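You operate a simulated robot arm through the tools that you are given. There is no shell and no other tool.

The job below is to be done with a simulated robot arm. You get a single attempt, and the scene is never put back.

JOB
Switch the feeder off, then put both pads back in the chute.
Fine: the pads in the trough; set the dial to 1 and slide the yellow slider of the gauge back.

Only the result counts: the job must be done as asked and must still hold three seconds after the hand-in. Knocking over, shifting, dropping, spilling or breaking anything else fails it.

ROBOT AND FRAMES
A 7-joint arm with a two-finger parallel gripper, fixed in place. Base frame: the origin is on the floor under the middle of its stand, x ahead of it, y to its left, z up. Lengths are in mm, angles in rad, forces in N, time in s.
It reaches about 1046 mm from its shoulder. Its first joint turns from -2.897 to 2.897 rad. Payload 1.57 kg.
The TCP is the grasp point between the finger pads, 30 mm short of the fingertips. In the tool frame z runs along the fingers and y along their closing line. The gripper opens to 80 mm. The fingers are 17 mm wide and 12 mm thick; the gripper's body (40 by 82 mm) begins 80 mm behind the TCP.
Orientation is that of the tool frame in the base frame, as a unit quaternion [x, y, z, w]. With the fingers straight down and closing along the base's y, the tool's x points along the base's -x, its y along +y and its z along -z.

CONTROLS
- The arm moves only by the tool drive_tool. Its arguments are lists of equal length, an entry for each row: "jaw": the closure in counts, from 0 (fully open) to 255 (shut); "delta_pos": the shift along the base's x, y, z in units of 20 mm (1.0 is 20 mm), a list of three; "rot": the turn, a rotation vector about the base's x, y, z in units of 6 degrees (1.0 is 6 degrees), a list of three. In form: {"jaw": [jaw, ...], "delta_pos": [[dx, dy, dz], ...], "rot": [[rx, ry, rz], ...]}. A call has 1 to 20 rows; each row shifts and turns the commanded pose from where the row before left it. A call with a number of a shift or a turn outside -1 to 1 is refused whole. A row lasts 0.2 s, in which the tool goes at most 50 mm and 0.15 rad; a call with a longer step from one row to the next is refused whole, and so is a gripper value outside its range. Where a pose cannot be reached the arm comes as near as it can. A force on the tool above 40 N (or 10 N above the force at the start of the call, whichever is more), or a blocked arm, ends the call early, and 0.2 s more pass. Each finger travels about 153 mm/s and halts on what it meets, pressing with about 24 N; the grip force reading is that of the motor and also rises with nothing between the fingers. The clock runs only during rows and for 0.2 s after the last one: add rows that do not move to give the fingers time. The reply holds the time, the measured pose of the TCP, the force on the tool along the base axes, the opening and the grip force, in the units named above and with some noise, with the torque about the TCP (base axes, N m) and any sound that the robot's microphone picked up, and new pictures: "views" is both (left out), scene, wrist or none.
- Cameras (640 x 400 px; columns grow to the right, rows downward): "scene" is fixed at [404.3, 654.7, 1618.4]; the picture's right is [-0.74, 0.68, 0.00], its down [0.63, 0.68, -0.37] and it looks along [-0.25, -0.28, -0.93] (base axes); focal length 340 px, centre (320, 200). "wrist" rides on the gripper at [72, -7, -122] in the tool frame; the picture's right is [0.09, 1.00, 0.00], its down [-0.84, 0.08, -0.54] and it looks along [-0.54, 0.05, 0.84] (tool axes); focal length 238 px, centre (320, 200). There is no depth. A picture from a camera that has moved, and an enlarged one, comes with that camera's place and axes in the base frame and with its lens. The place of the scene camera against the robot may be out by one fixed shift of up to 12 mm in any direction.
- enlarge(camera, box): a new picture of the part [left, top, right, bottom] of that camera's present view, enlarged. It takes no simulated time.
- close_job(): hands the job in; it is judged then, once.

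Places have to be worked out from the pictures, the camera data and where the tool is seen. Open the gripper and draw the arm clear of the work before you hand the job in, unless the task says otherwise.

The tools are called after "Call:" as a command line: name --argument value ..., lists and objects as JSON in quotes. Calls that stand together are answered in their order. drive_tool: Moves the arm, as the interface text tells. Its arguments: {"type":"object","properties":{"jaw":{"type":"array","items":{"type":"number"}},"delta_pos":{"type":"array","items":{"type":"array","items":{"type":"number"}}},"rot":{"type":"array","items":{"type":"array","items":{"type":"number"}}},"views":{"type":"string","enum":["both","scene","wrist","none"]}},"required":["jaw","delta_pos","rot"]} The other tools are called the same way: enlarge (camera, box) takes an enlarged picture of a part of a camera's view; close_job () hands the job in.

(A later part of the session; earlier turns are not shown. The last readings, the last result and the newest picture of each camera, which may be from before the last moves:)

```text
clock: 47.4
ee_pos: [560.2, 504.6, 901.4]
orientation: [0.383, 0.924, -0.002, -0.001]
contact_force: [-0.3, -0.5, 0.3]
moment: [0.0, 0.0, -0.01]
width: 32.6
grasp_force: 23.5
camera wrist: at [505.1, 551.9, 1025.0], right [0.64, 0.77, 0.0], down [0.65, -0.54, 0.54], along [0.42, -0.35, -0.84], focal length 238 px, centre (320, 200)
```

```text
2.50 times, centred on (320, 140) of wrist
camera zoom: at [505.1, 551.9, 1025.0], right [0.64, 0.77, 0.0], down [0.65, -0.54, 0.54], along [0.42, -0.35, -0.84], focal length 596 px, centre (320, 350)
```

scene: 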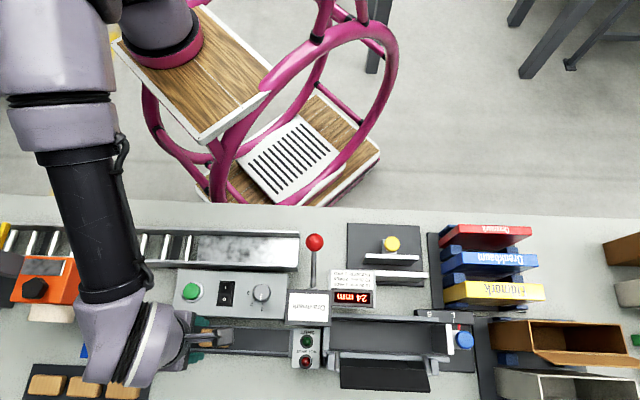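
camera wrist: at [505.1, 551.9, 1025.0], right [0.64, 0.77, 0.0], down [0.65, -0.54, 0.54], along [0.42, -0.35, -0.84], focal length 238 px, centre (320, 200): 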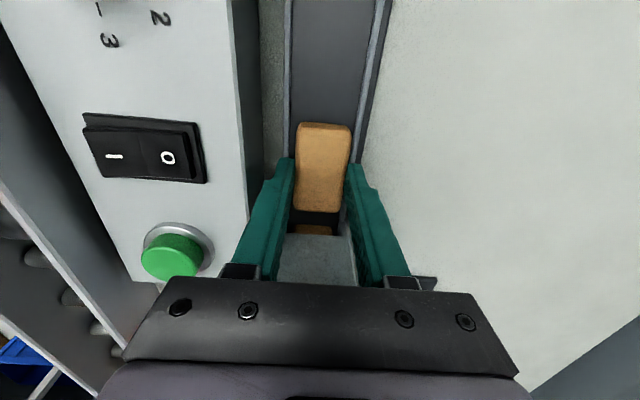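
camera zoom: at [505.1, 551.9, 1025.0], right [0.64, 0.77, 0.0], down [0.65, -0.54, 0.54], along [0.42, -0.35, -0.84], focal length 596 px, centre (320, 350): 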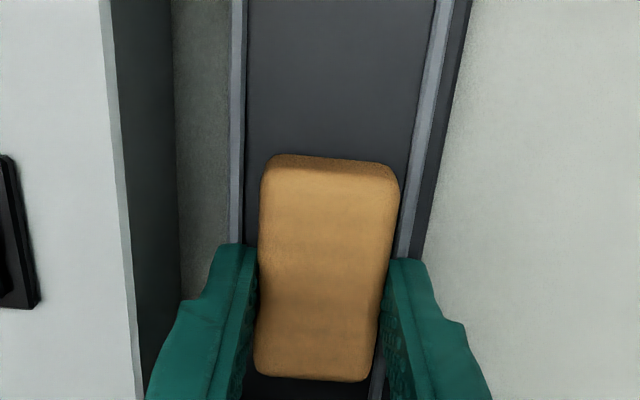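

The second pad is gripped (32.6 mm). I lift it well above the chute rim and check it in the hand.

Call:
drive_tool --jaw '[255, 255, 255, 255, 255, 255, 255, 255, 255, 255, 255]' --delta_pos '[[0, 0, 0.3], [0, 0, 0.6], [0, 0, 1], [0, 0, 1], [0, 0, 1], [0, 0, 1], [0, 0, 1], [0, 0, 1], [0, 0, 1], [0, 0, 0.9], [0, 0, 0]]' --rot '[[0, 0, 0], [0, 0, 0], [0, 0, 0], [0, 0, 0], [0, 0, 0], [0, 0, 0], [0, 0, 0], [0, 0, 0], [0, 0, 0], [0, 0, 0], [0, 0, 0]]'

Call:
enlarge --camera "wrist" --box '[260, 100, 380, 220]'

```text
clock: 49.8
ee_pos: [559.8, 505.3, 1078.8]
orientation: [0.383, 0.924, -0.001, 0.0]
contact_force: [-1.1, 0.4, -1.1]
moment: [0.02, -0.01, 0.02]
width: 32.4
grasp_force: 23.9
camera wrist: at [503.9, 552.5, 1201.9], right [0.64, 0.77, 0.0], down [0.65, -0.54, 0.54], along [0.42, -0.35, -0.84], focal length 238 px, centre (320, 200)
```

scene: 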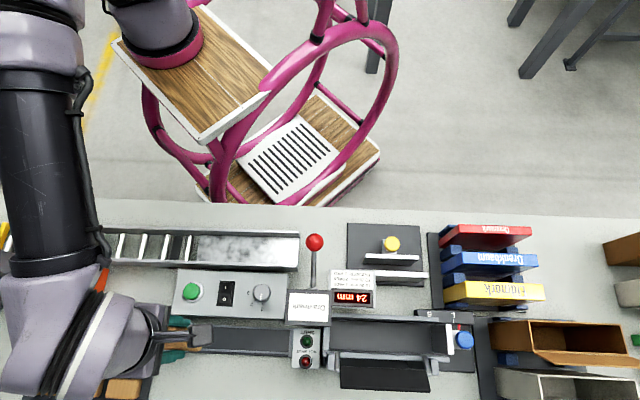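
wrist: 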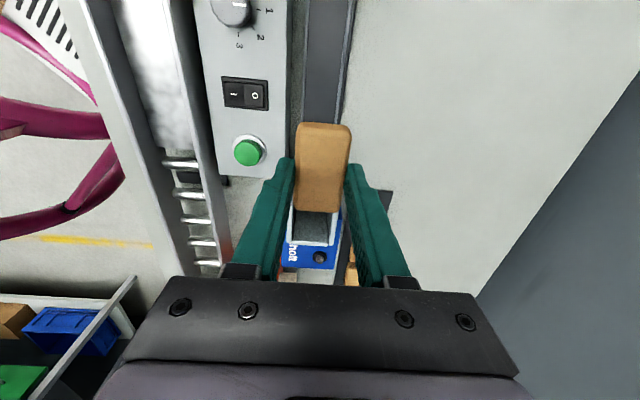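

```text
3.33 times, centred on (320, 160) of wrist
camera zoom: at [503.9, 552.5, 1201.9], right [0.64, 0.77, 0.0], down [0.65, -0.54, 0.54], along [0.42, -0.35, -0.84], focal length 794 px, centre (320, 333)
```

zoom: 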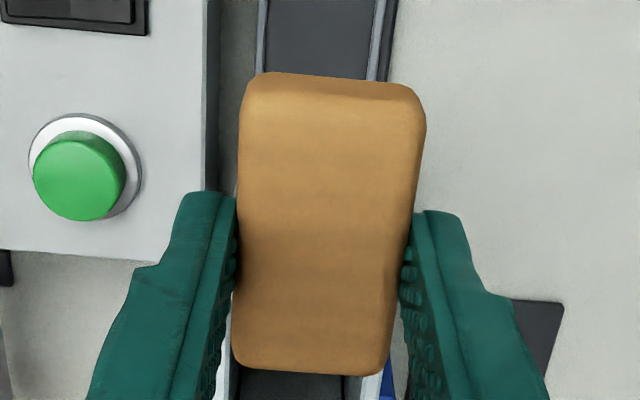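

The pad sits about 3 mm further toward −u in the hand than the first one did. I shift over the chute accordingly and lower to just above the rim.

Call:
drive_tool --jaw '[255, 255, 255, 255, 255, 255, 255]' --delta_pos '[[0.736, -0.744, 0], [0.736, -0.744, 0], [0.736, -0.744, 0], [0.736, -0.744, 0], [0, 0, -0.8], [0, 0, -0.75], [0, 0, 0]]' --rot '[[0, 0, 0], [0, 0, 0], [0, 0, 0], [0, 0, 0], [0, 0, 0], [0, 0, 0], [0, 0, 0]]'

Call:
enlarge --camera "wrist" --box '[250, 80, 390, 220]'

Call:
enlarge --camera "scene" --box '[80, 290, 220, 380]'

```text
clock: 51.4
ee_pos: [618.9, 446.5, 1047.4]
orientation: [0.383, 0.924, -0.001, 0.0]
contact_force: [0.3, -0.2, -1.4]
moment: [-0.01, 0.0, 0.02]
width: 32.4
grasp_force: 24.3
camera wrist: at [563.9, 492.4, 1170.1], right [0.64, 0.77, 0.0], down [0.65, -0.54, 0.54], along [0.42, -0.35, -0.84], focal length 238 px, centre (320, 200)
```

scene: 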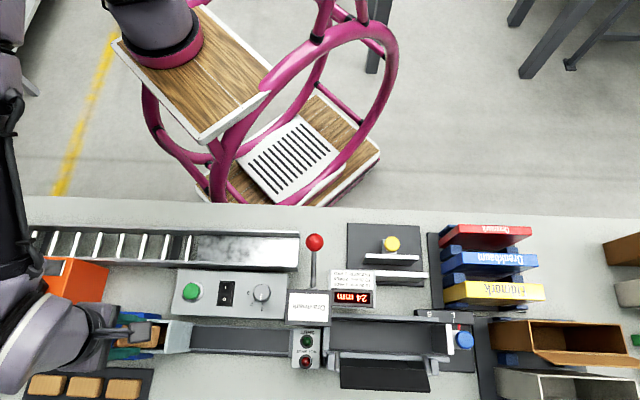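
wrist: 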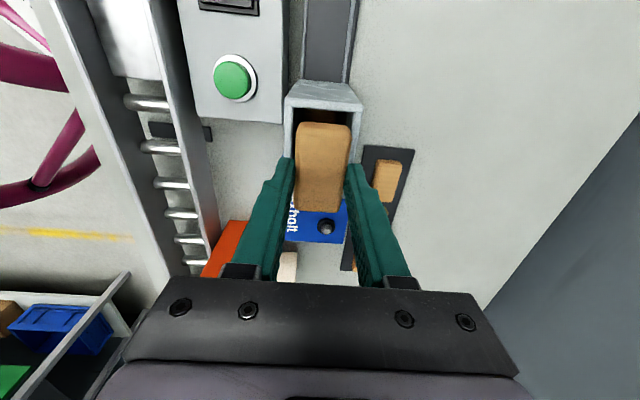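

```text
2.86 times, centred on (320, 150) of wrist
camera zoom: at [563.9, 492.4, 1170.1], right [0.64, 0.77, 0.0], down [0.65, -0.54, 0.54], along [0.42, -0.35, -0.84], focal length 681 px, centre (320, 343)
```

zoom: 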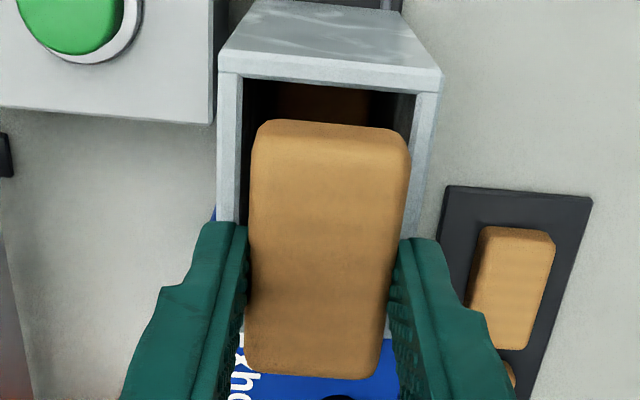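

```text
4.44 times, centred on (150, 335) of scene
camera zoom: at [404.3, 654.7, 1618.4], right [-0.74, 0.68, 0.0], down [0.63, 0.68, -0.37], along [-0.25, -0.28, -0.93], focal length 1513 px, centre (1076, -400)
```

zoom: 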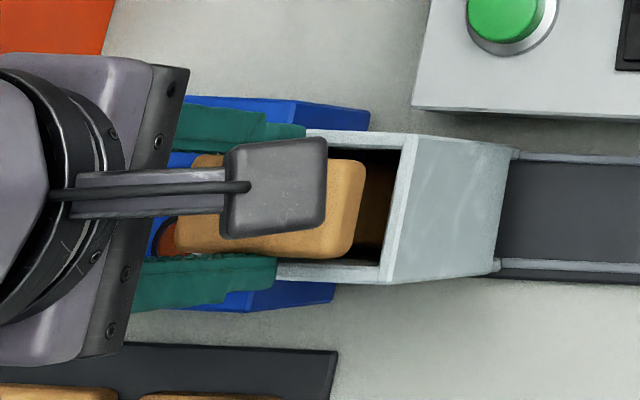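

The relative picture matches the first insertion. I lower 17 mm in small steps.

Call:
drive_tool --jaw '[255, 255, 255, 255, 255, 255, 255, 255, 255, 255]' --delta_pos '[[0, 0, -0.15], [0, 0, -0.15], [0, 0, -0.15], [0, 0, -0.1], [0, 0, -0.1], [0, 0, -0.05], [0, 0, -0.05], [0, 0, -0.05], [0, 0, -0.05], [0, 0, 0]]' --rot '[[0, 0, 0], [0, 0, 0], [0, 0, 0], [0, 0, 0], [0, 0, 0], [0, 0, 0], [0, 0, 0], [0, 0, 0], [0, 0, 0], [0, 0, 0]]'

Call:
enlarge --camera "wrist" --box '[250, 80, 390, 220]'

Call:
enlarge --camera "scene" --box '[80, 290, 220, 380]'

```text
clock: 53.6
ee_pos: [618.7, 444.9, 1030.1]
orientation: [0.383, 0.924, 0.0, 0.0]
contact_force: [-0.5, 0.5, -1.1]
moment: [0.01, -0.01, 0.0]
width: 32.5
grasp_force: 24.1
camera wrist: at [563.4, 492.6, 1152.8], right [0.64, 0.77, 0.0], down [0.65, -0.54, 0.54], along [0.42, -0.35, -0.84], focal length 238 px, centre (320, 200)
```

scene: 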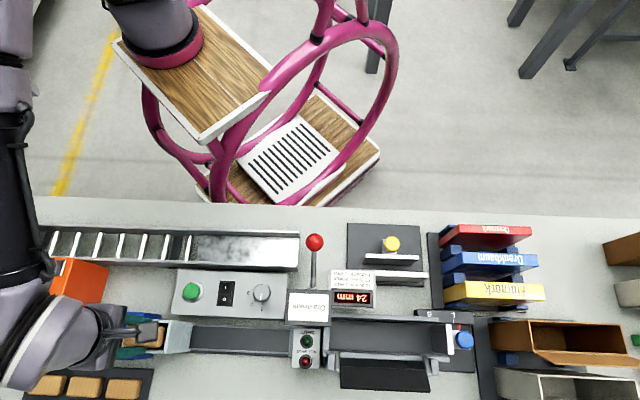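
wrist: 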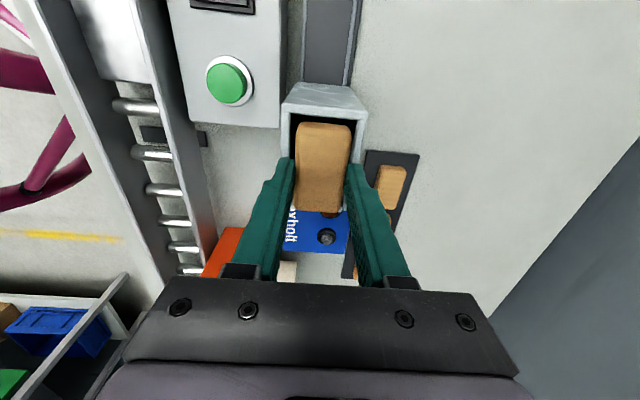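

```text
2.86 times, centred on (320, 150) of wrist
camera zoom: at [563.4, 492.6, 1152.8], right [0.64, 0.77, 0.0], down [0.65, -0.54, 0.54], along [0.42, -0.35, -0.84], focal length 681 px, centre (320, 343)
```

zoom: 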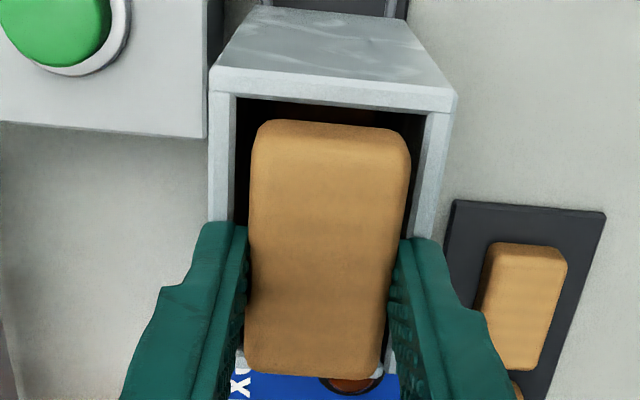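

```text
4.44 times, centred on (150, 335) of scene
camera zoom: at [404.3, 654.7, 1618.4], right [-0.74, 0.68, 0.0], down [0.63, 0.68, -0.37], along [-0.25, -0.28, -0.93], focal length 1513 px, centre (1076, -400)
```

zoom: 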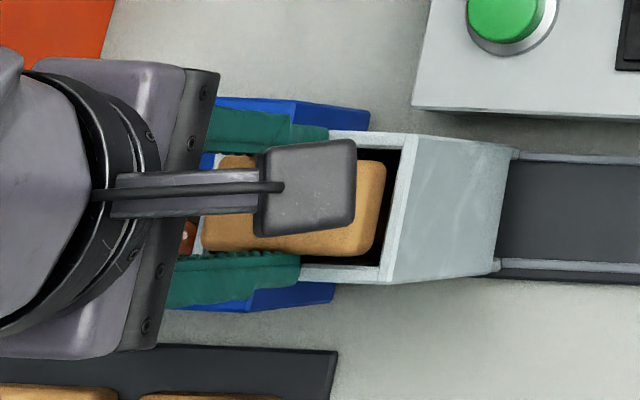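

Same picture as with the first pad, so I release this one into the chute.

Call:
drive_tool --jaw '[90, 90, 90, 90, 90]' --delta_pos '[[0, 0, 0], [0, 0, 0], [0, 0, 0], [0, 0, 0], [0, 0, 0]]' --rot '[[0, 0, 0], [0, 0, 0], [0, 0, 0], [0, 0, 0], [0, 0, 0]]'

Call:
enlarge --camera "wrist" --box '[250, 80, 390, 220]'

Call:
enlarge --camera "scene" --box '[80, 290, 220, 380]'

```text
clock: 54.8
ee_pos: [616.9, 445.4, 1029.7]
orientation: [0.383, 0.924, 0.0, 0.0]
contact_force: [0.3, -0.3, -0.2]
moment: [0.02, -0.01, -0.01]
width: 51.6
grasp_force: 0.0
camera wrist: at [563.5, 492.6, 1152.8], right [0.64, 0.77, 0.0], down [0.65, -0.54, 0.54], along [0.42, -0.35, -0.84], focal length 238 px, centre (320, 200)
```

scene: 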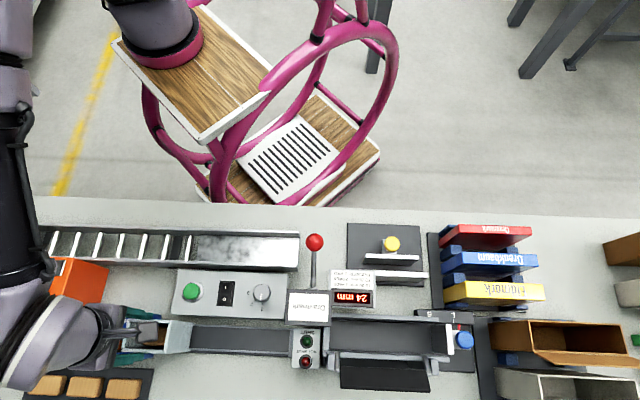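
wrist: 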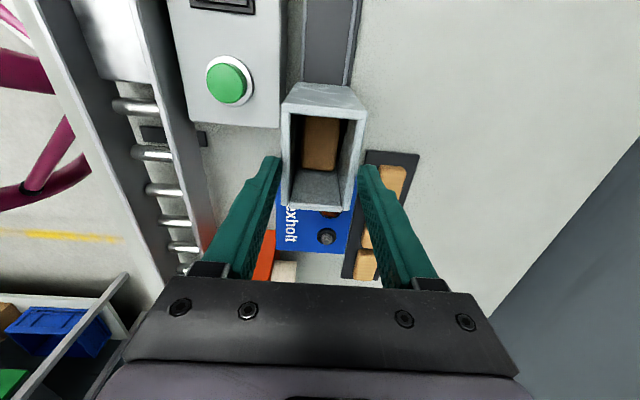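

```text
2.86 times, centred on (320, 150) of wrist
camera zoom: at [563.5, 492.6, 1152.8], right [0.64, 0.77, 0.0], down [0.65, -0.54, 0.54], along [0.42, -0.35, -0.84], focal length 681 px, centre (320, 343)
```

zoom: 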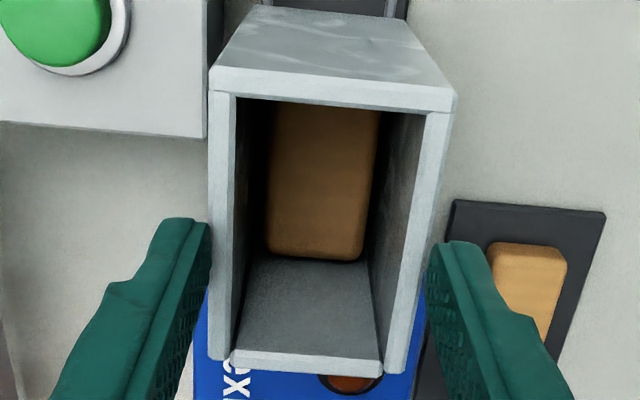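

```text
4.44 times, centred on (150, 335) of scene
camera zoom: at [404.3, 654.7, 1618.4], right [-0.74, 0.68, 0.0], down [0.63, 0.68, -0.37], along [-0.25, -0.28, -0.93], focal length 1513 px, centre (1076, -400)
```

zoom: 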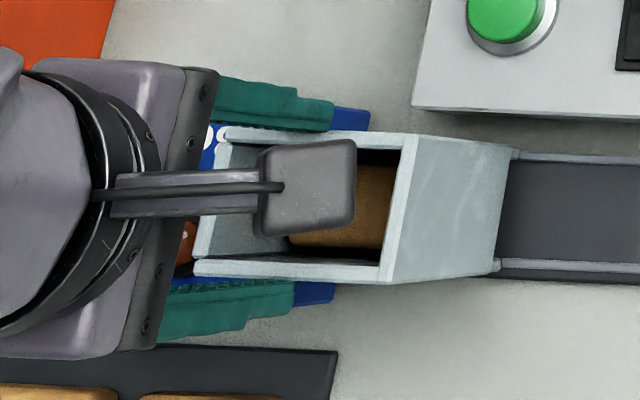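

Both pads now lie flat in the chute and the trough is empty. Next is the gauge: the yellow knob triangulates to about (166,620,927). I rise, swing the tool back to yaw +45° and fly high over to it.

Call:
drive_tool --jaw '[90, 90, 90, 60, 30, 0, 0, 0, 0, 0, 0, 0, 0, 0, 0, 0, 0, 0, 0, 0]' --delta_pos '[[0, 0, 1], [0, 0, 1], [0, 0, 1], [0, 0, 1], [0, 0, 1], [0, 0, 1], [-1, 0.4, 0], [-1, 0.4, 0], [-1, 0.4, 0], [-1, 0.4, 0], [-1, 0.4, 0], [-1, 0.4, 0], [-1, 0.4, 0], [-1, 0.4, 0], [-1, 0.4, 0], [-1, 0.4, 0], [-1, 0.4, 0], [-1, 0.4, 0], [-1, 0.4, 0], [-1, 0.4, 0]]' --rot '[[0, 0, 0], [0, 0, 0], [0, 0, 1], [0, 0, 1], [0, 0, 1], [0, 0, 1], [0, 0, 1], [0, 0, 1], [0, 0, 1], [0, 0, 1], [0, 0, 1], [0, 0, 1], [0, 0, 1], [0, 0, 1], [0, 0, 1], [0, 0, 1], [0, 0, 1], [0, 0, 0], [0, 0, 0], [0, 0, 0]]'

```text
clock: 59.0
ee_pos: [338.8, 556.8, 1152.6]
orientation: [-0.383, 0.924, 0.0, 0.0]
contact_force: [0.1, -0.1, 0.5]
moment: [0.02, 0.02, 0.01]
width: 80.1
grasp_force: 0.1
camera wrist: at [292.3, 502.0, 1274.5], right [-0.77, 0.64, 0.0], down [0.54, 0.65, 0.54], along [0.35, 0.42, -0.84], focal length 238 px, centre (320, 200)
```

scene: 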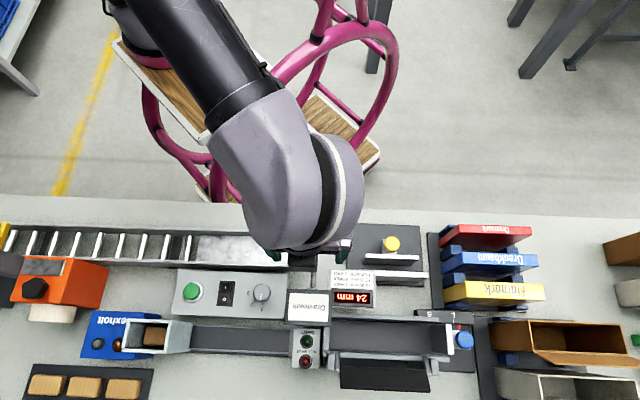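
wrist: 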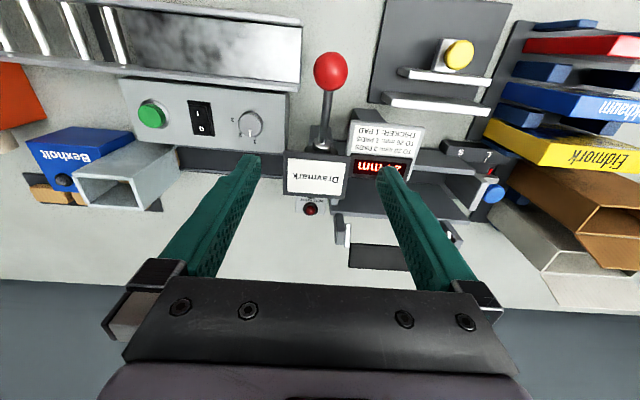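

The gauge is visible at the upper right. I zoom in to study how the slider runs.

Call:
enlarge --camera "wrist" --box '[360, 0, 520, 120]'

Call:
enlarge --camera "scene" --box '[340, 215, 430, 290]'

Call:
enlarge --camera "scene" --box '[170, 260, 300, 350]'

Call:
enlarge --camera "scene" --box '[80, 300, 210, 390]'

```text
3.33 times, centred on (440, 60) of wrist
camera zoom: at [292.3, 502.0, 1274.5], right [-0.77, 0.64, 0.0], down [0.54, 0.65, 0.54], along [0.35, 0.42, -0.84], focal length 794 px, centre (-80, 667)
```

zoom: 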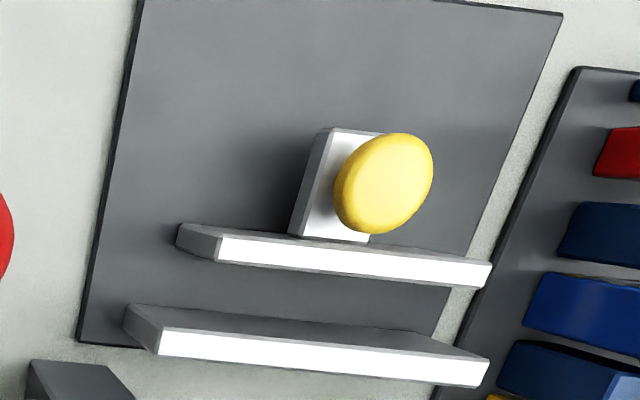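

```text
5.33 times, centred on (385, 252) of scene
camera zoom: at [404.3, 654.7, 1618.4], right [-0.74, 0.68, 0.0], down [0.63, 0.68, -0.37], along [-0.25, -0.28, -0.93], focal length 1815 px, centre (-27, -80)
```

zoom: 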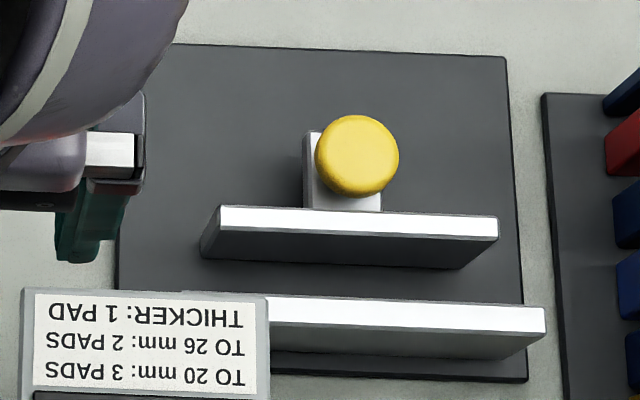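

```text
4.44 times, centred on (235, 305) of scene
camera zoom: at [404.3, 654.7, 1618.4], right [-0.74, 0.68, 0.0], down [0.63, 0.68, -0.37], along [-0.25, -0.28, -0.93], focal length 1513 px, centre (698, -267)
```

zoom: 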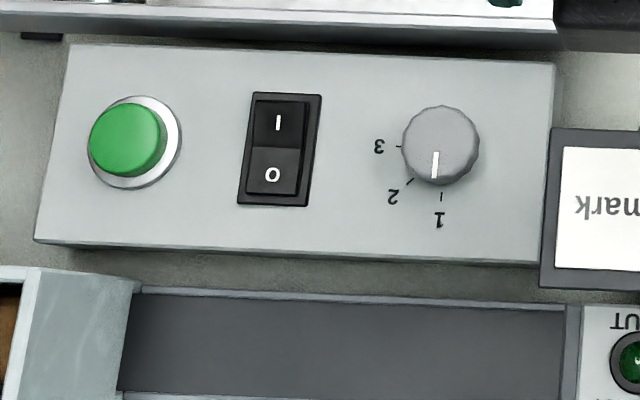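

```text
4.44 times, centred on (145, 345) of scene
camera zoom: at [404.3, 654.7, 1618.4], right [-0.74, 0.68, 0.0], down [0.63, 0.68, -0.37], along [-0.25, -0.28, -0.93], focal length 1513 px, centre (1098, -444)
```

zoom: 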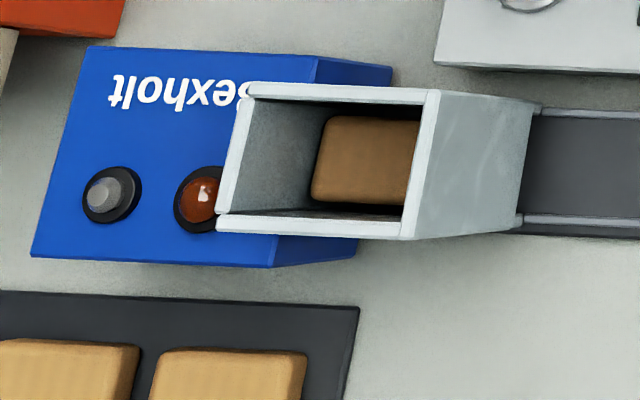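

The dial, chute and trough all look right. The slider (white bar, block and yellow knob) runs along v, with free plate behind it toward −v, so "back" means away from the fixed bar. I move above the knob for a close look.

Call:
drive_tool --jaw '[0, 0, 0, 0, 0, 0, 0, 0, 0, 0]' --delta_pos '[[-0.944, 0.367, -0.4], [-0.944, 0.367, -0.4], [-0.944, 0.367, -0.4], [-0.944, 0.367, -0.4], [-0.944, 0.367, -0.5], [-0.944, 0.367, -0.5], [-0.944, 0.367, -0.6], [-0.944, 0.367, -0.6], [-0.944, 0.367, -0.6], [0, 0, 0]]' --rot '[[0, 0, 0], [0, 0, 0], [0, 0, 0], [0, 0, 0], [0, 0, 0], [0, 0, 0], [0, 0, 0], [0, 0, 0], [0, 0, 0], [0, 0, 0]]'

Call:
enlarge --camera "wrist" --box '[220, 40, 420, 200]'

Call:
enlarge --camera "scene" --box '[330, 210, 450, 300]'

```text
clock: 61.2
ee_pos: [166.4, 624.2, 1062.7]
orientation: [-0.382, 0.924, 0.0, 0.0]
contact_force: [-0.3, -0.3, 0.7]
moment: [-0.01, 0.03, 0.0]
width: 79.8
grasp_force: 0.0
camera wrist: at [122.0, 569.0, 1185.1], right [-0.77, 0.64, 0.0], down [0.54, 0.65, 0.54], along [0.35, 0.42, -0.84], focal length 238 px, centre (320, 200)
```

scene: 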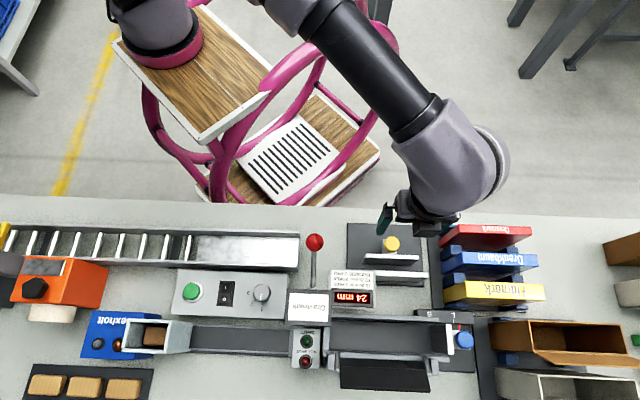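
wrist: 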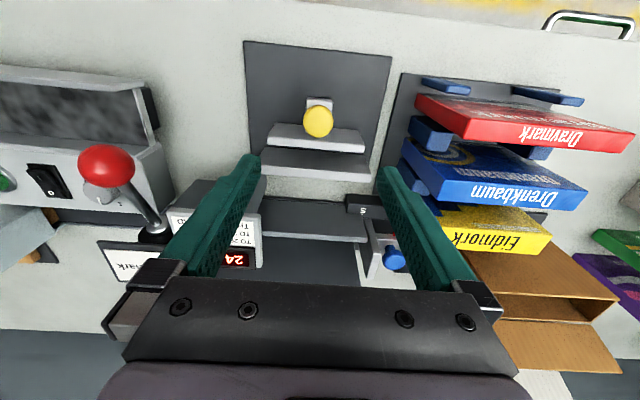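

```text
2.50 times, centred on (320, 120) of wrist
camera zoom: at [122.0, 569.0, 1185.1], right [-0.77, 0.64, 0.0], down [0.54, 0.65, 0.54], along [0.35, 0.42, -0.84], focal length 596 px, centre (320, 400)
```

zoom: 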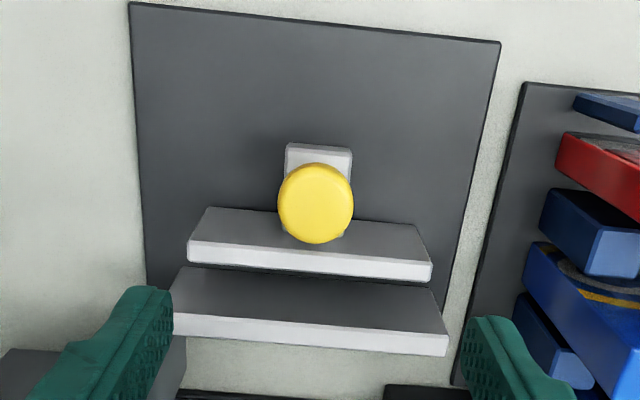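

```text
4.44 times, centred on (390, 255) of scene
camera zoom: at [404.3, 654.7, 1618.4], right [-0.74, 0.68, 0.0], down [0.63, 0.68, -0.37], along [-0.25, -0.28, -0.93], focal length 1513 px, centre (9, -44)
```

zoom: 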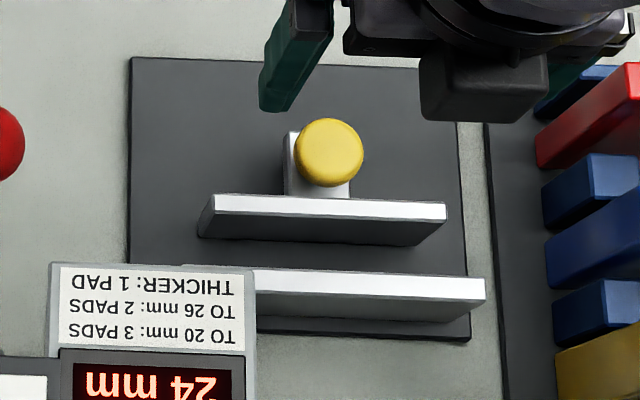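

The knob centre is at u≈321, v≈554, z≈927, with a diameter of about 32 mm. I centre over it with a 50 mm opening and descend to TCP ≈ 970 to check.

Call:
drive_tool --jaw '[96, 96, 96, 96, 96, 96]' --delta_pos '[[-0.075, -0.27, -0.9], [0, 0, -0.9], [0, 0, -0.9], [0, 0, -0.9], [0, 0, -0.9], [0, 0, 0]]' --rot '[[0, 0, 0], [0, 0, 0], [0, 0, 0], [0, 0, 0], [0, 0, 0], [0, 0, 0]]'

Call:
enlarge --camera "wrist" --box '[220, 60, 420, 220]'

Call:
enlarge --camera "scene" --box '[330, 210, 450, 300]'

```text
clock: 62.6
ee_pos: [167.4, 616.6, 973.4]
orientation: [-0.383, 0.924, -0.001, 0.0]
contact_force: [-0.5, 0.4, -0.9]
moment: [-0.01, 0.01, -0.01]
width: 49.6
grasp_force: 0.0
camera wrist: at [120.8, 561.9, 1095.7], right [-0.77, 0.64, 0.0], down [0.54, 0.65, 0.54], along [0.35, 0.42, -0.84], focal length 238 px, centre (320, 200)
```

scene: 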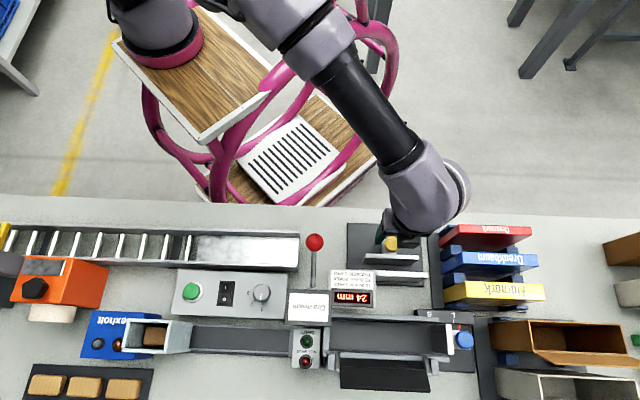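
wrist: 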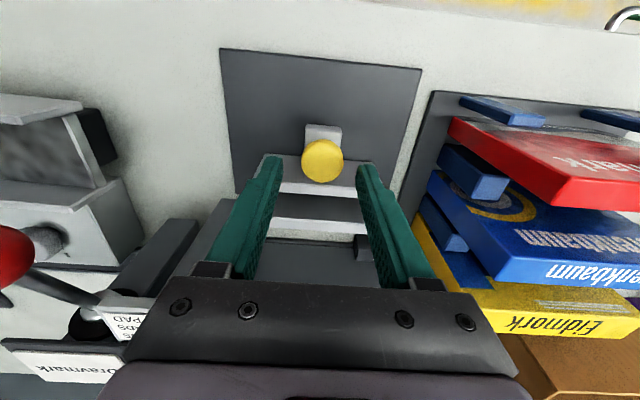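

```text
2.50 times, centred on (320, 140) of wrist
camera zoom: at [120.8, 561.9, 1095.7], right [-0.77, 0.64, 0.0], down [0.54, 0.65, 0.54], along [0.35, 0.42, -0.84], focal length 596 px, centre (320, 350)
```

zoom: 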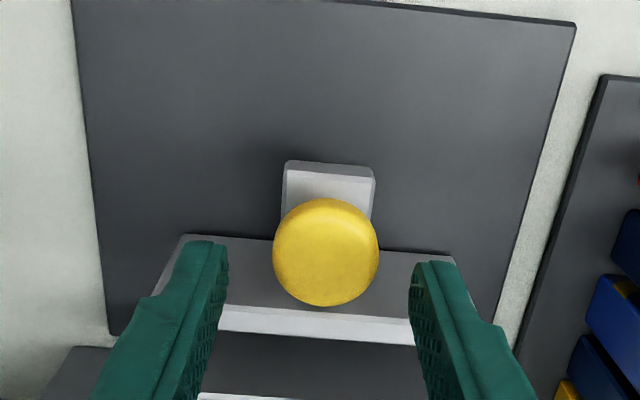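

```text
4.44 times, centred on (390, 255) of scene
camera zoom: at [404.3, 654.7, 1618.4], right [-0.74, 0.68, 0.0], down [0.63, 0.68, -0.37], along [-0.25, -0.28, -0.93], focal length 1513 px, centre (9, -44)
```

zoom: 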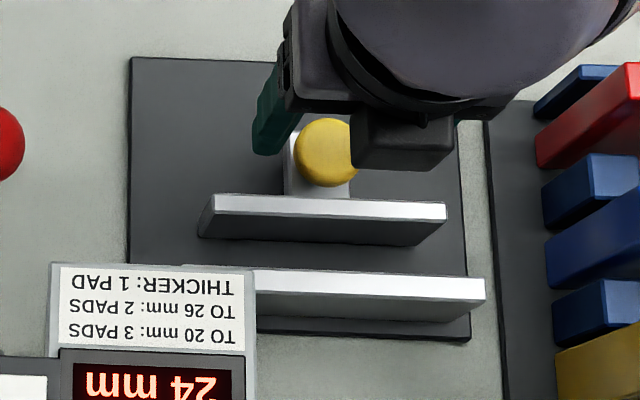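

Knob is within 2 mm of the finger centre line. I adjust, lower to tip ≈ 919 and close on the knob.

Call:
drive_tool --jaw '[96, 96, 96, 110, 125, 140, 160, 200, 255, 255]' --delta_pos '[[-0.02, 0.09, -0.4], [0, 0, -0.4], [0, 0, -0.4], [0, 0, 0], [0, 0, 0], [0, 0, 0], [0, 0, 0], [0, 0, 0], [0, 0, 0], [0, 0, 0]]' --rot '[[0, 0, 0], [0, 0, 0], [0, 0, 0], [0, 0, 0], [0, 0, 0], [0, 0, 0], [0, 0, 0], [0, 0, 0], [0, 0, 0], [0, 0, 0]]'

Call:
enlarge --camera "wrist" --box '[220, 60, 420, 220]'

Call:
enlarge --camera "scene" --box '[330, 210, 450, 300]'

```text
clock: 64.8
ee_pos: [167.2, 618.5, 948.9]
orientation: [-0.383, 0.924, 0.0, 0.0]
contact_force: [-0.5, 0.3, 0.2]
moment: [0.04, 0.02, 0.01]
width: 31.5
grasp_force: 40.0
camera wrist: at [120.4, 564.0, 1071.9], right [-0.77, 0.64, 0.0], down [0.54, 0.65, 0.54], along [0.35, 0.42, -0.84], focal length 238 px, centre (320, 200)
```

scene: 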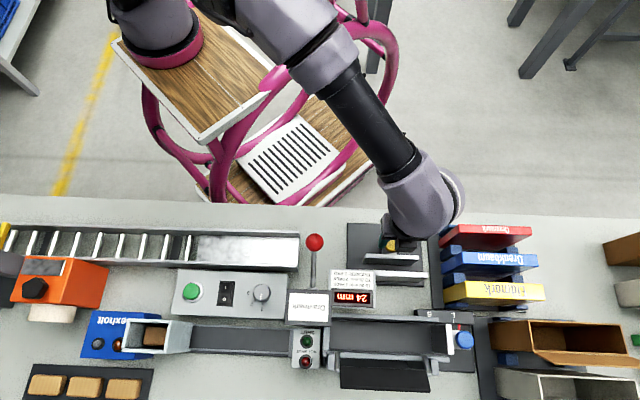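
wrist: 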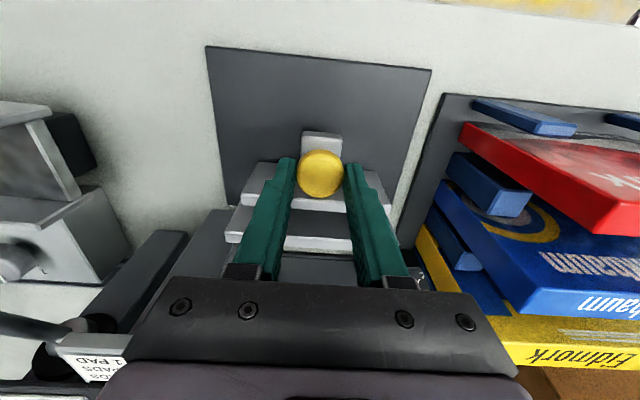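

```text
2.50 times, centred on (320, 140) of wrist
camera zoom: at [120.4, 564.0, 1071.9], right [-0.77, 0.64, 0.0], down [0.54, 0.65, 0.54], along [0.35, 0.42, -0.84], focal length 596 px, centre (320, 350)
```

zoom: 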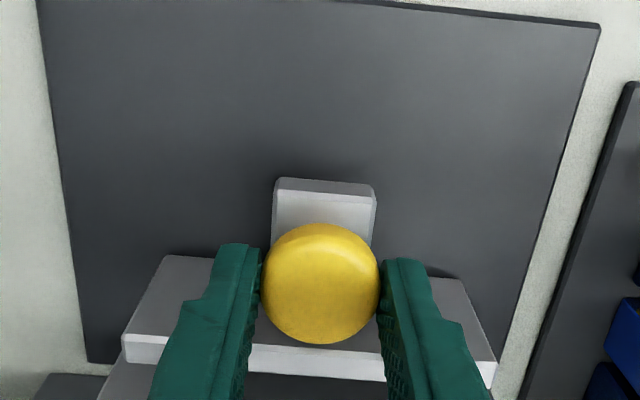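

```text
4.44 times, centred on (390, 255) of scene
camera zoom: at [404.3, 654.7, 1618.4], right [-0.74, 0.68, 0.0], down [0.63, 0.68, -0.37], along [-0.25, -0.28, -0.93], focal length 1513 px, centre (9, -44)
```

zoom: 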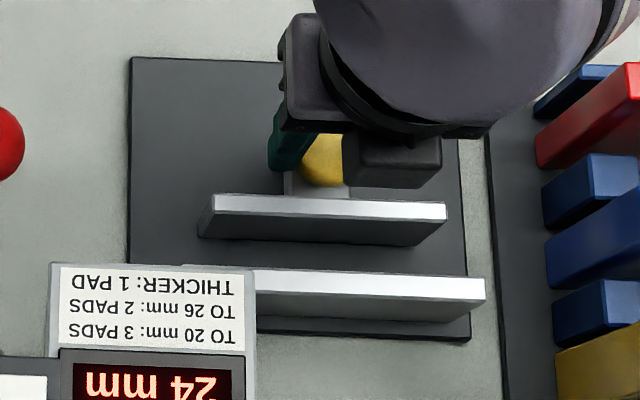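

The knob is held. I pull it back 16 mm along −v to see whether the slider follows and the display changes.

Call:
drive_tool --jaw '[255, 255, 255, 255, 255, 255]' --delta_pos '[[-0.1, -0.1, 0], [-0.115, -0.115, 0], [-0.115, -0.115, 0], [-0.115, -0.115, 0], [-0.115, -0.115, 0], [0, 0, 0]]' --rot '[[0, 0, 0], [0, 0, 0], [0, 0, 0], [0, 0, 0], [0, 0, 0], [0, 0, 0]]'

Call:
enlarge --camera "scene" --box '[330, 210, 450, 300]'

```text
clock: 66.2
ee_pos: [155.5, 608.4, 948.7]
orientation: [-0.382, 0.924, 0.0, 0.0]
contact_force: [4.5, -2.2, 9.9]
moment: [-0.26, 0.0, 0.0]
width: 31.2
grasp_force: 40.4
camera wrist: at [109.5, 553.1, 1071.8], right [-0.77, 0.64, 0.0], down [0.54, 0.65, 0.54], along [0.35, 0.42, -0.84], focal length 238 px, centre (320, 200)
```

scene: 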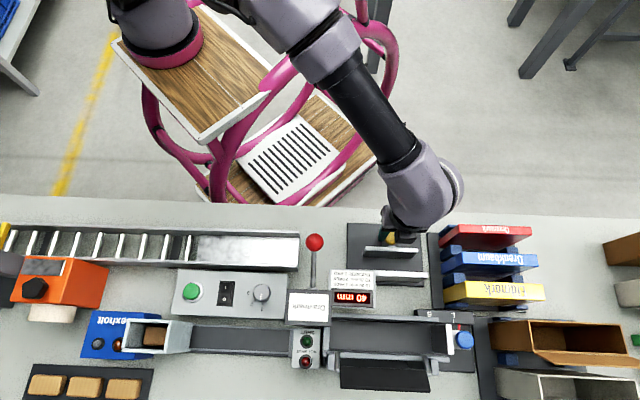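
wrist: 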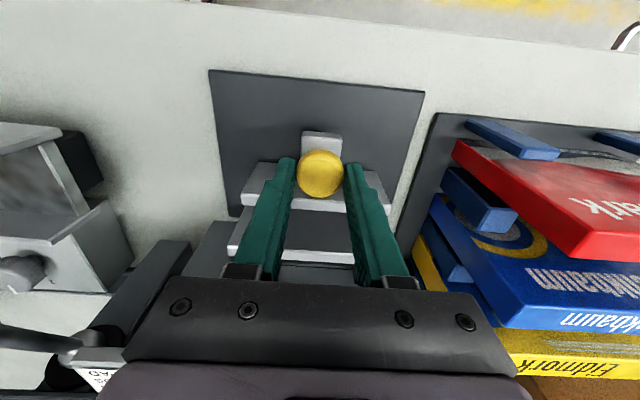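

```text
4.44 times, centred on (390, 255) of scene
camera zoom: at [404.3, 654.7, 1618.4], right [-0.74, 0.68, 0.0], down [0.63, 0.68, -0.37], along [-0.25, -0.28, -0.93], focal length 1513 px, centre (9, -44)
```

zoom: 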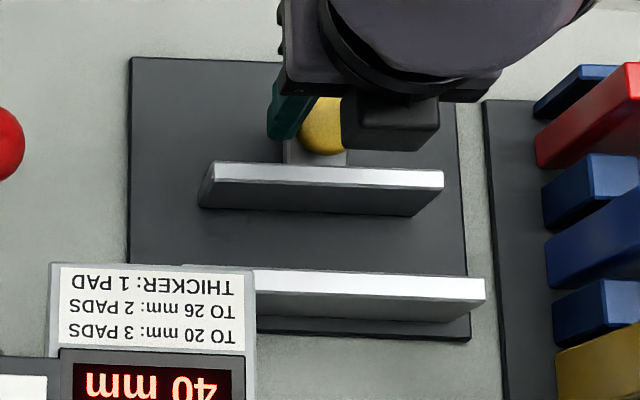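

The slider follows and the display reads 40 mm. I keep pulling back in 3 mm steps.

Call:
drive_tool --jaw '[255, 255, 255, 255, 255, 255, 255, 255]' --delta_pos '[[-0.106, -0.106, 0], [-0.106, -0.106, 0], [-0.106, -0.106, 0], [-0.106, -0.106, 0], [-0.106, -0.106, 0], [-0.106, -0.106, 0], [-0.106, -0.106, 0], [0, 0, 0]]' --rot '[[0, 0, 0], [0, 0, 0], [0, 0, 0], [0, 0, 0], [0, 0, 0], [0, 0, 0], [0, 0, 0], [0, 0, 0]]'

Call:
enlarge --camera "scene" --box '[330, 210, 450, 300]'

```text
clock: 68.0
ee_pos: [140.9, 593.0, 948.4]
orientation: [-0.383, 0.924, -0.001, 0.0]
contact_force: [1.1, 0.3, 0.5]
moment: [0.01, 0.01, 0.01]
width: 0.2
grasp_force: 20.9
camera wrist: at [94.3, 538.3, 1070.7], right [-0.77, 0.64, 0.0], down [0.54, 0.65, 0.54], along [0.35, 0.41, -0.84], focal length 238 px, centre (320, 200)
```

scene: 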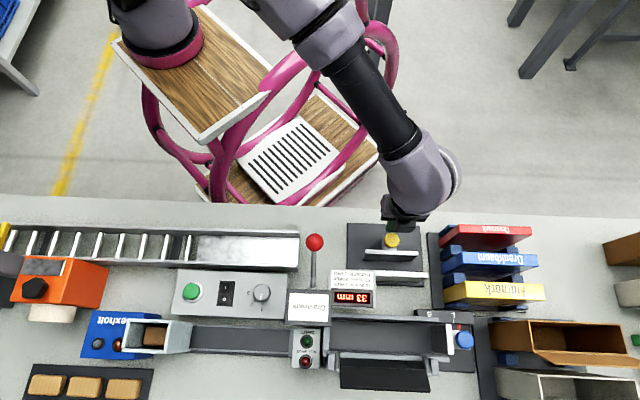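
wrist: 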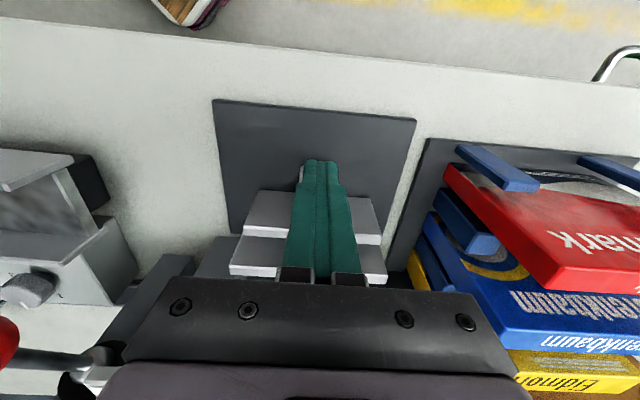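

```text
4.44 times, centred on (390, 255) of scene
camera zoom: at [404.3, 654.7, 1618.4], right [-0.74, 0.68, 0.0], down [0.63, 0.68, -0.37], along [-0.25, -0.28, -0.93], focal length 1513 px, centre (9, -44)
```

zoom: 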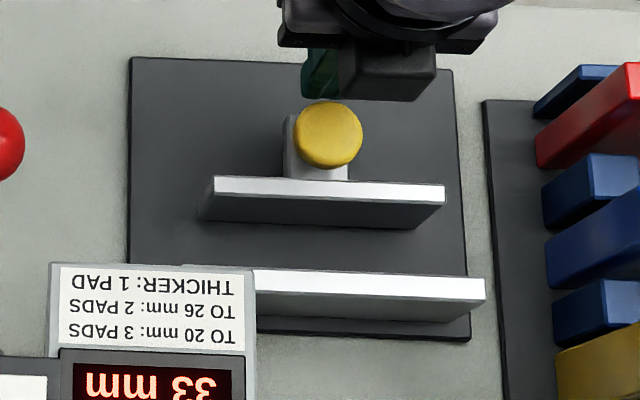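

The fingers slid off the knob and the slider now reads 33 mm. A better way is to push the slider's bar from the fence side with closed fingers: the gap (bar front v≈578, fence v≈611, tops at z≈922) is 33 mm and the finger pair is only 17 mm deep. I rise and hover over the gap.

Call:
drive_tool --jaw '[255, 255, 255, 255, 255, 255, 255, 255]' --delta_pos '[[0, 0, 1], [0, 0, 1], [0, 0, 1], [0.655, 0.68, 0], [0.655, 0.68, 0], [0.655, 0.68, 0], [0.655, 0.68, 0], [0, 0, 0]]' --rot '[[0, 0, 0], [0, 0, 0], [0, 0, 0], [0, 0, 0], [0, 0, 0], [0, 0, 0], [0, 0, 0], [0, 0, 0]]'

Call:
enlarge --camera "wrist" --box '[220, 40, 420, 200]'

Call:
enlarge --camera "scene" --box '[330, 210, 450, 300]'

```text
clock: 69.8
ee_pos: [193.4, 647.8, 1008.2]
orientation: [-0.383, 0.924, -0.001, 0.001]
contact_force: [0.0, 0.6, -0.2]
moment: [0.02, 0.02, -0.05]
width: 0.0
grasp_force: 21.6
camera wrist: at [147.7, 593.7, 1131.9], right [-0.77, 0.64, 0.0], down [0.54, 0.65, 0.54], along [0.35, 0.42, -0.84], focal length 238 px, centre (320, 200)
```

scene: 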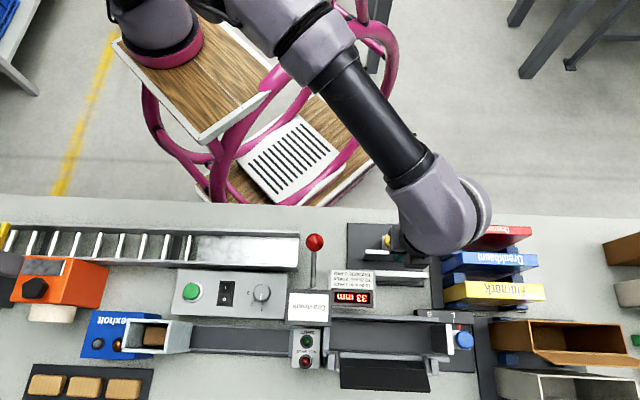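
wrist: 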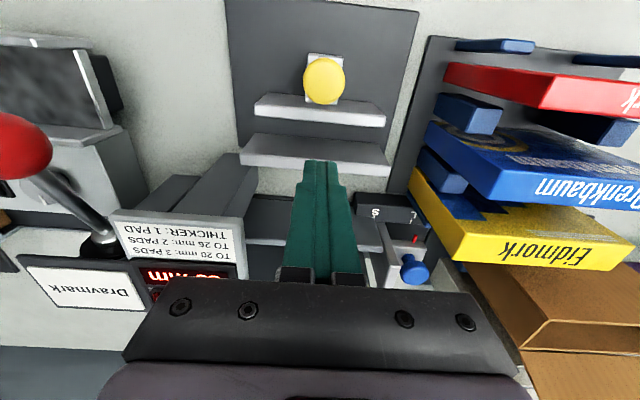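

```text
2.50 times, centred on (320, 120) of wrist
camera zoom: at [147.7, 593.7, 1131.9], right [-0.77, 0.64, 0.0], down [0.54, 0.65, 0.54], along [0.35, 0.42, -0.84], focal length 596 px, centre (320, 400)
```

zoom: 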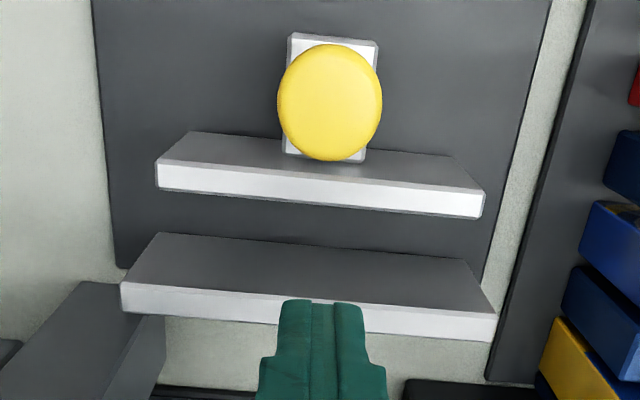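

```text
4.44 times, centred on (390, 255) of scene
camera zoom: at [404.3, 654.7, 1618.4], right [-0.74, 0.68, 0.0], down [0.63, 0.68, -0.37], along [-0.25, -0.28, -0.93], focal length 1513 px, centre (9, -44)
```

zoom: 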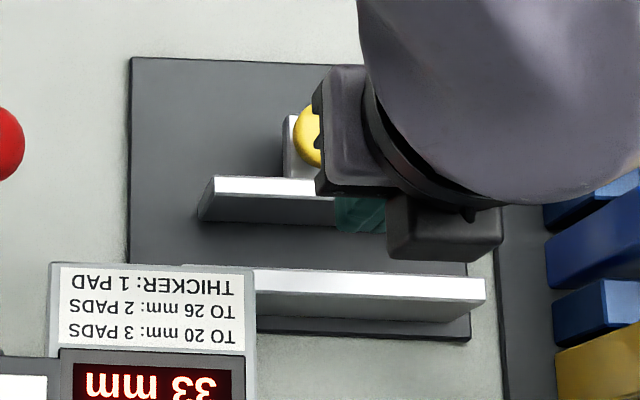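

The bar front is 17.6 mm behind the TCP and the fence 16.8 mm ahead, so the closed fingers fit centrally. I shift −2 mm in u to line up with the knob and lower into the gap to tip ≈ 900.

Call:
drive_tool --jaw '[255, 255, 255, 255, 255, 255, 255]' --delta_pos '[[0.07, -0.07, -0.5], [0, 0, -0.8], [0, 0, -0.8], [0, 0, -0.8], [0, 0, -0.5], [0, 0, -0.5], [0, 0, 0]]' --rot '[[0, 0, 0], [0, 0, 0], [0, 0, 0], [0, 0, 0], [0, 0, 0], [0, 0, 0], [0, 0, 0]]'

Call:
enlarge --camera "wrist" --box '[220, 40, 420, 200]'

Call:
enlarge --camera "scene" --box '[330, 210, 450, 300]'

```text
clock: 71.4
ee_pos: [193.3, 647.0, 930.3]
orientation: [-0.383, 0.924, -0.001, 0.0]
contact_force: [-0.5, 0.4, 1.2]
moment: [-0.01, 0.02, 0.01]
width: 0.0
grasp_force: 21.5
camera wrist: at [148.1, 591.4, 1053.0], right [-0.77, 0.64, 0.0], down [0.54, 0.65, 0.54], along [0.35, 0.42, -0.84], focal length 238 px, centre (320, 200)
```

scene: 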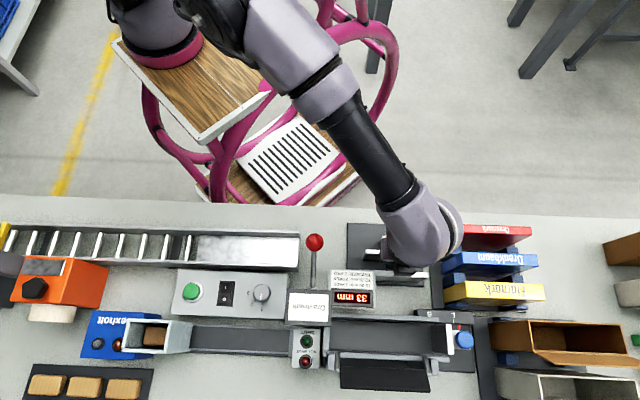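
wrist: 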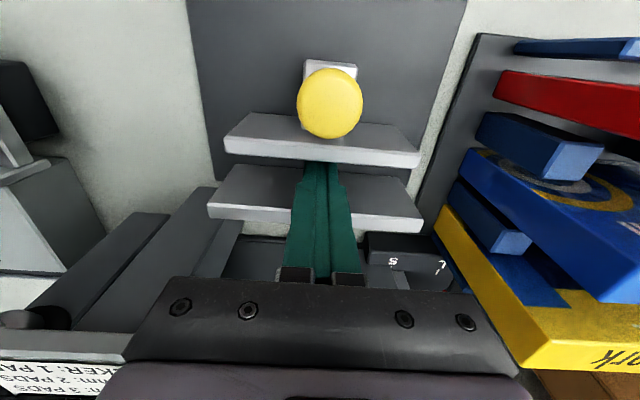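

```text
2.50 times, centred on (320, 120) of wrist
camera zoom: at [148.1, 591.4, 1053.0], right [-0.77, 0.64, 0.0], down [0.54, 0.65, 0.54], along [0.35, 0.42, -0.84], focal length 596 px, centre (320, 400)
```

zoom: 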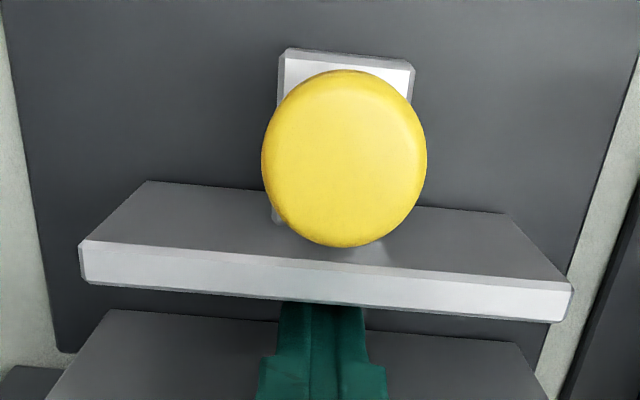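

```text
4.44 times, centred on (390, 255) of scene
camera zoom: at [404.3, 654.7, 1618.4], right [-0.74, 0.68, 0.0], down [0.63, 0.68, -0.37], along [-0.25, -0.28, -0.93], focal length 1513 px, centre (9, -44)
```

zoom: 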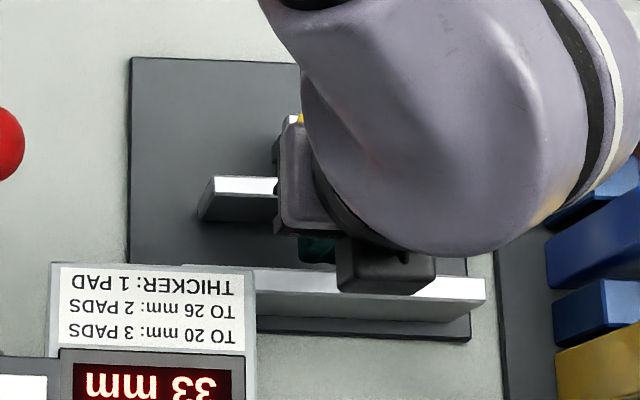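

The fingers sit in the gap without contact. I push toward −v about 17 mm, which should bring the reading to ~40, watching force and display.

Call:
drive_tool --jaw '[255, 255, 255, 255, 255, 255, 255]' --delta_pos '[[-0.1, -0.1, 0], [-0.1, -0.1, 0], [-0.1, -0.1, 0], [-0.1, -0.1, 0], [-0.1, -0.1, 0], [-0.1, -0.1, 0], [0, 0, 0]]' --rot '[[0, 0, 0], [0, 0, 0], [0, 0, 0], [0, 0, 0], [0, 0, 0], [0, 0, 0], [0, 0, 0]]' --views "scene"

Call:
enlarge --camera "scene" --box '[330, 210, 450, 310]'

```text
clock: 73.0
ee_pos: [181.9, 633.9, 929.4]
orientation: [-0.383, 0.924, -0.001, -0.001]
contact_force: [0.3, 1.0, -0.9]
moment: [0.0, 0.0, -0.02]
width: 0.0
grasp_force: 21.4
```

scene: 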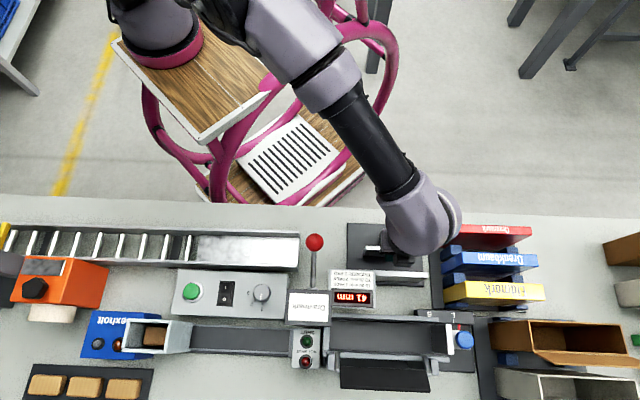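

```text
4.00 times, centred on (390, 260) of scene
camera zoom: at [404.3, 654.7, 1618.4], right [-0.74, 0.68, 0.0], down [0.63, 0.68, -0.37], along [-0.25, -0.28, -0.93], focal length 1362 px, centre (40, -40)
```

zoom: 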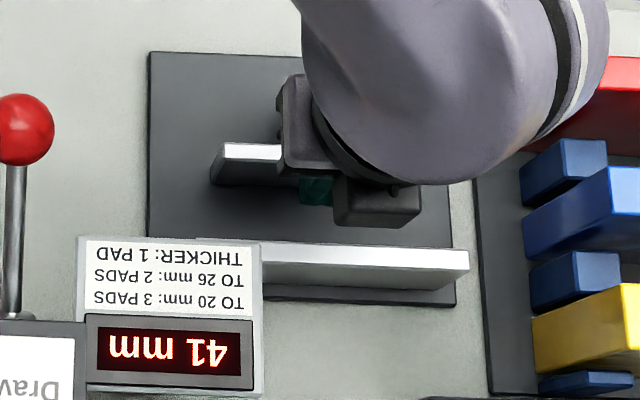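

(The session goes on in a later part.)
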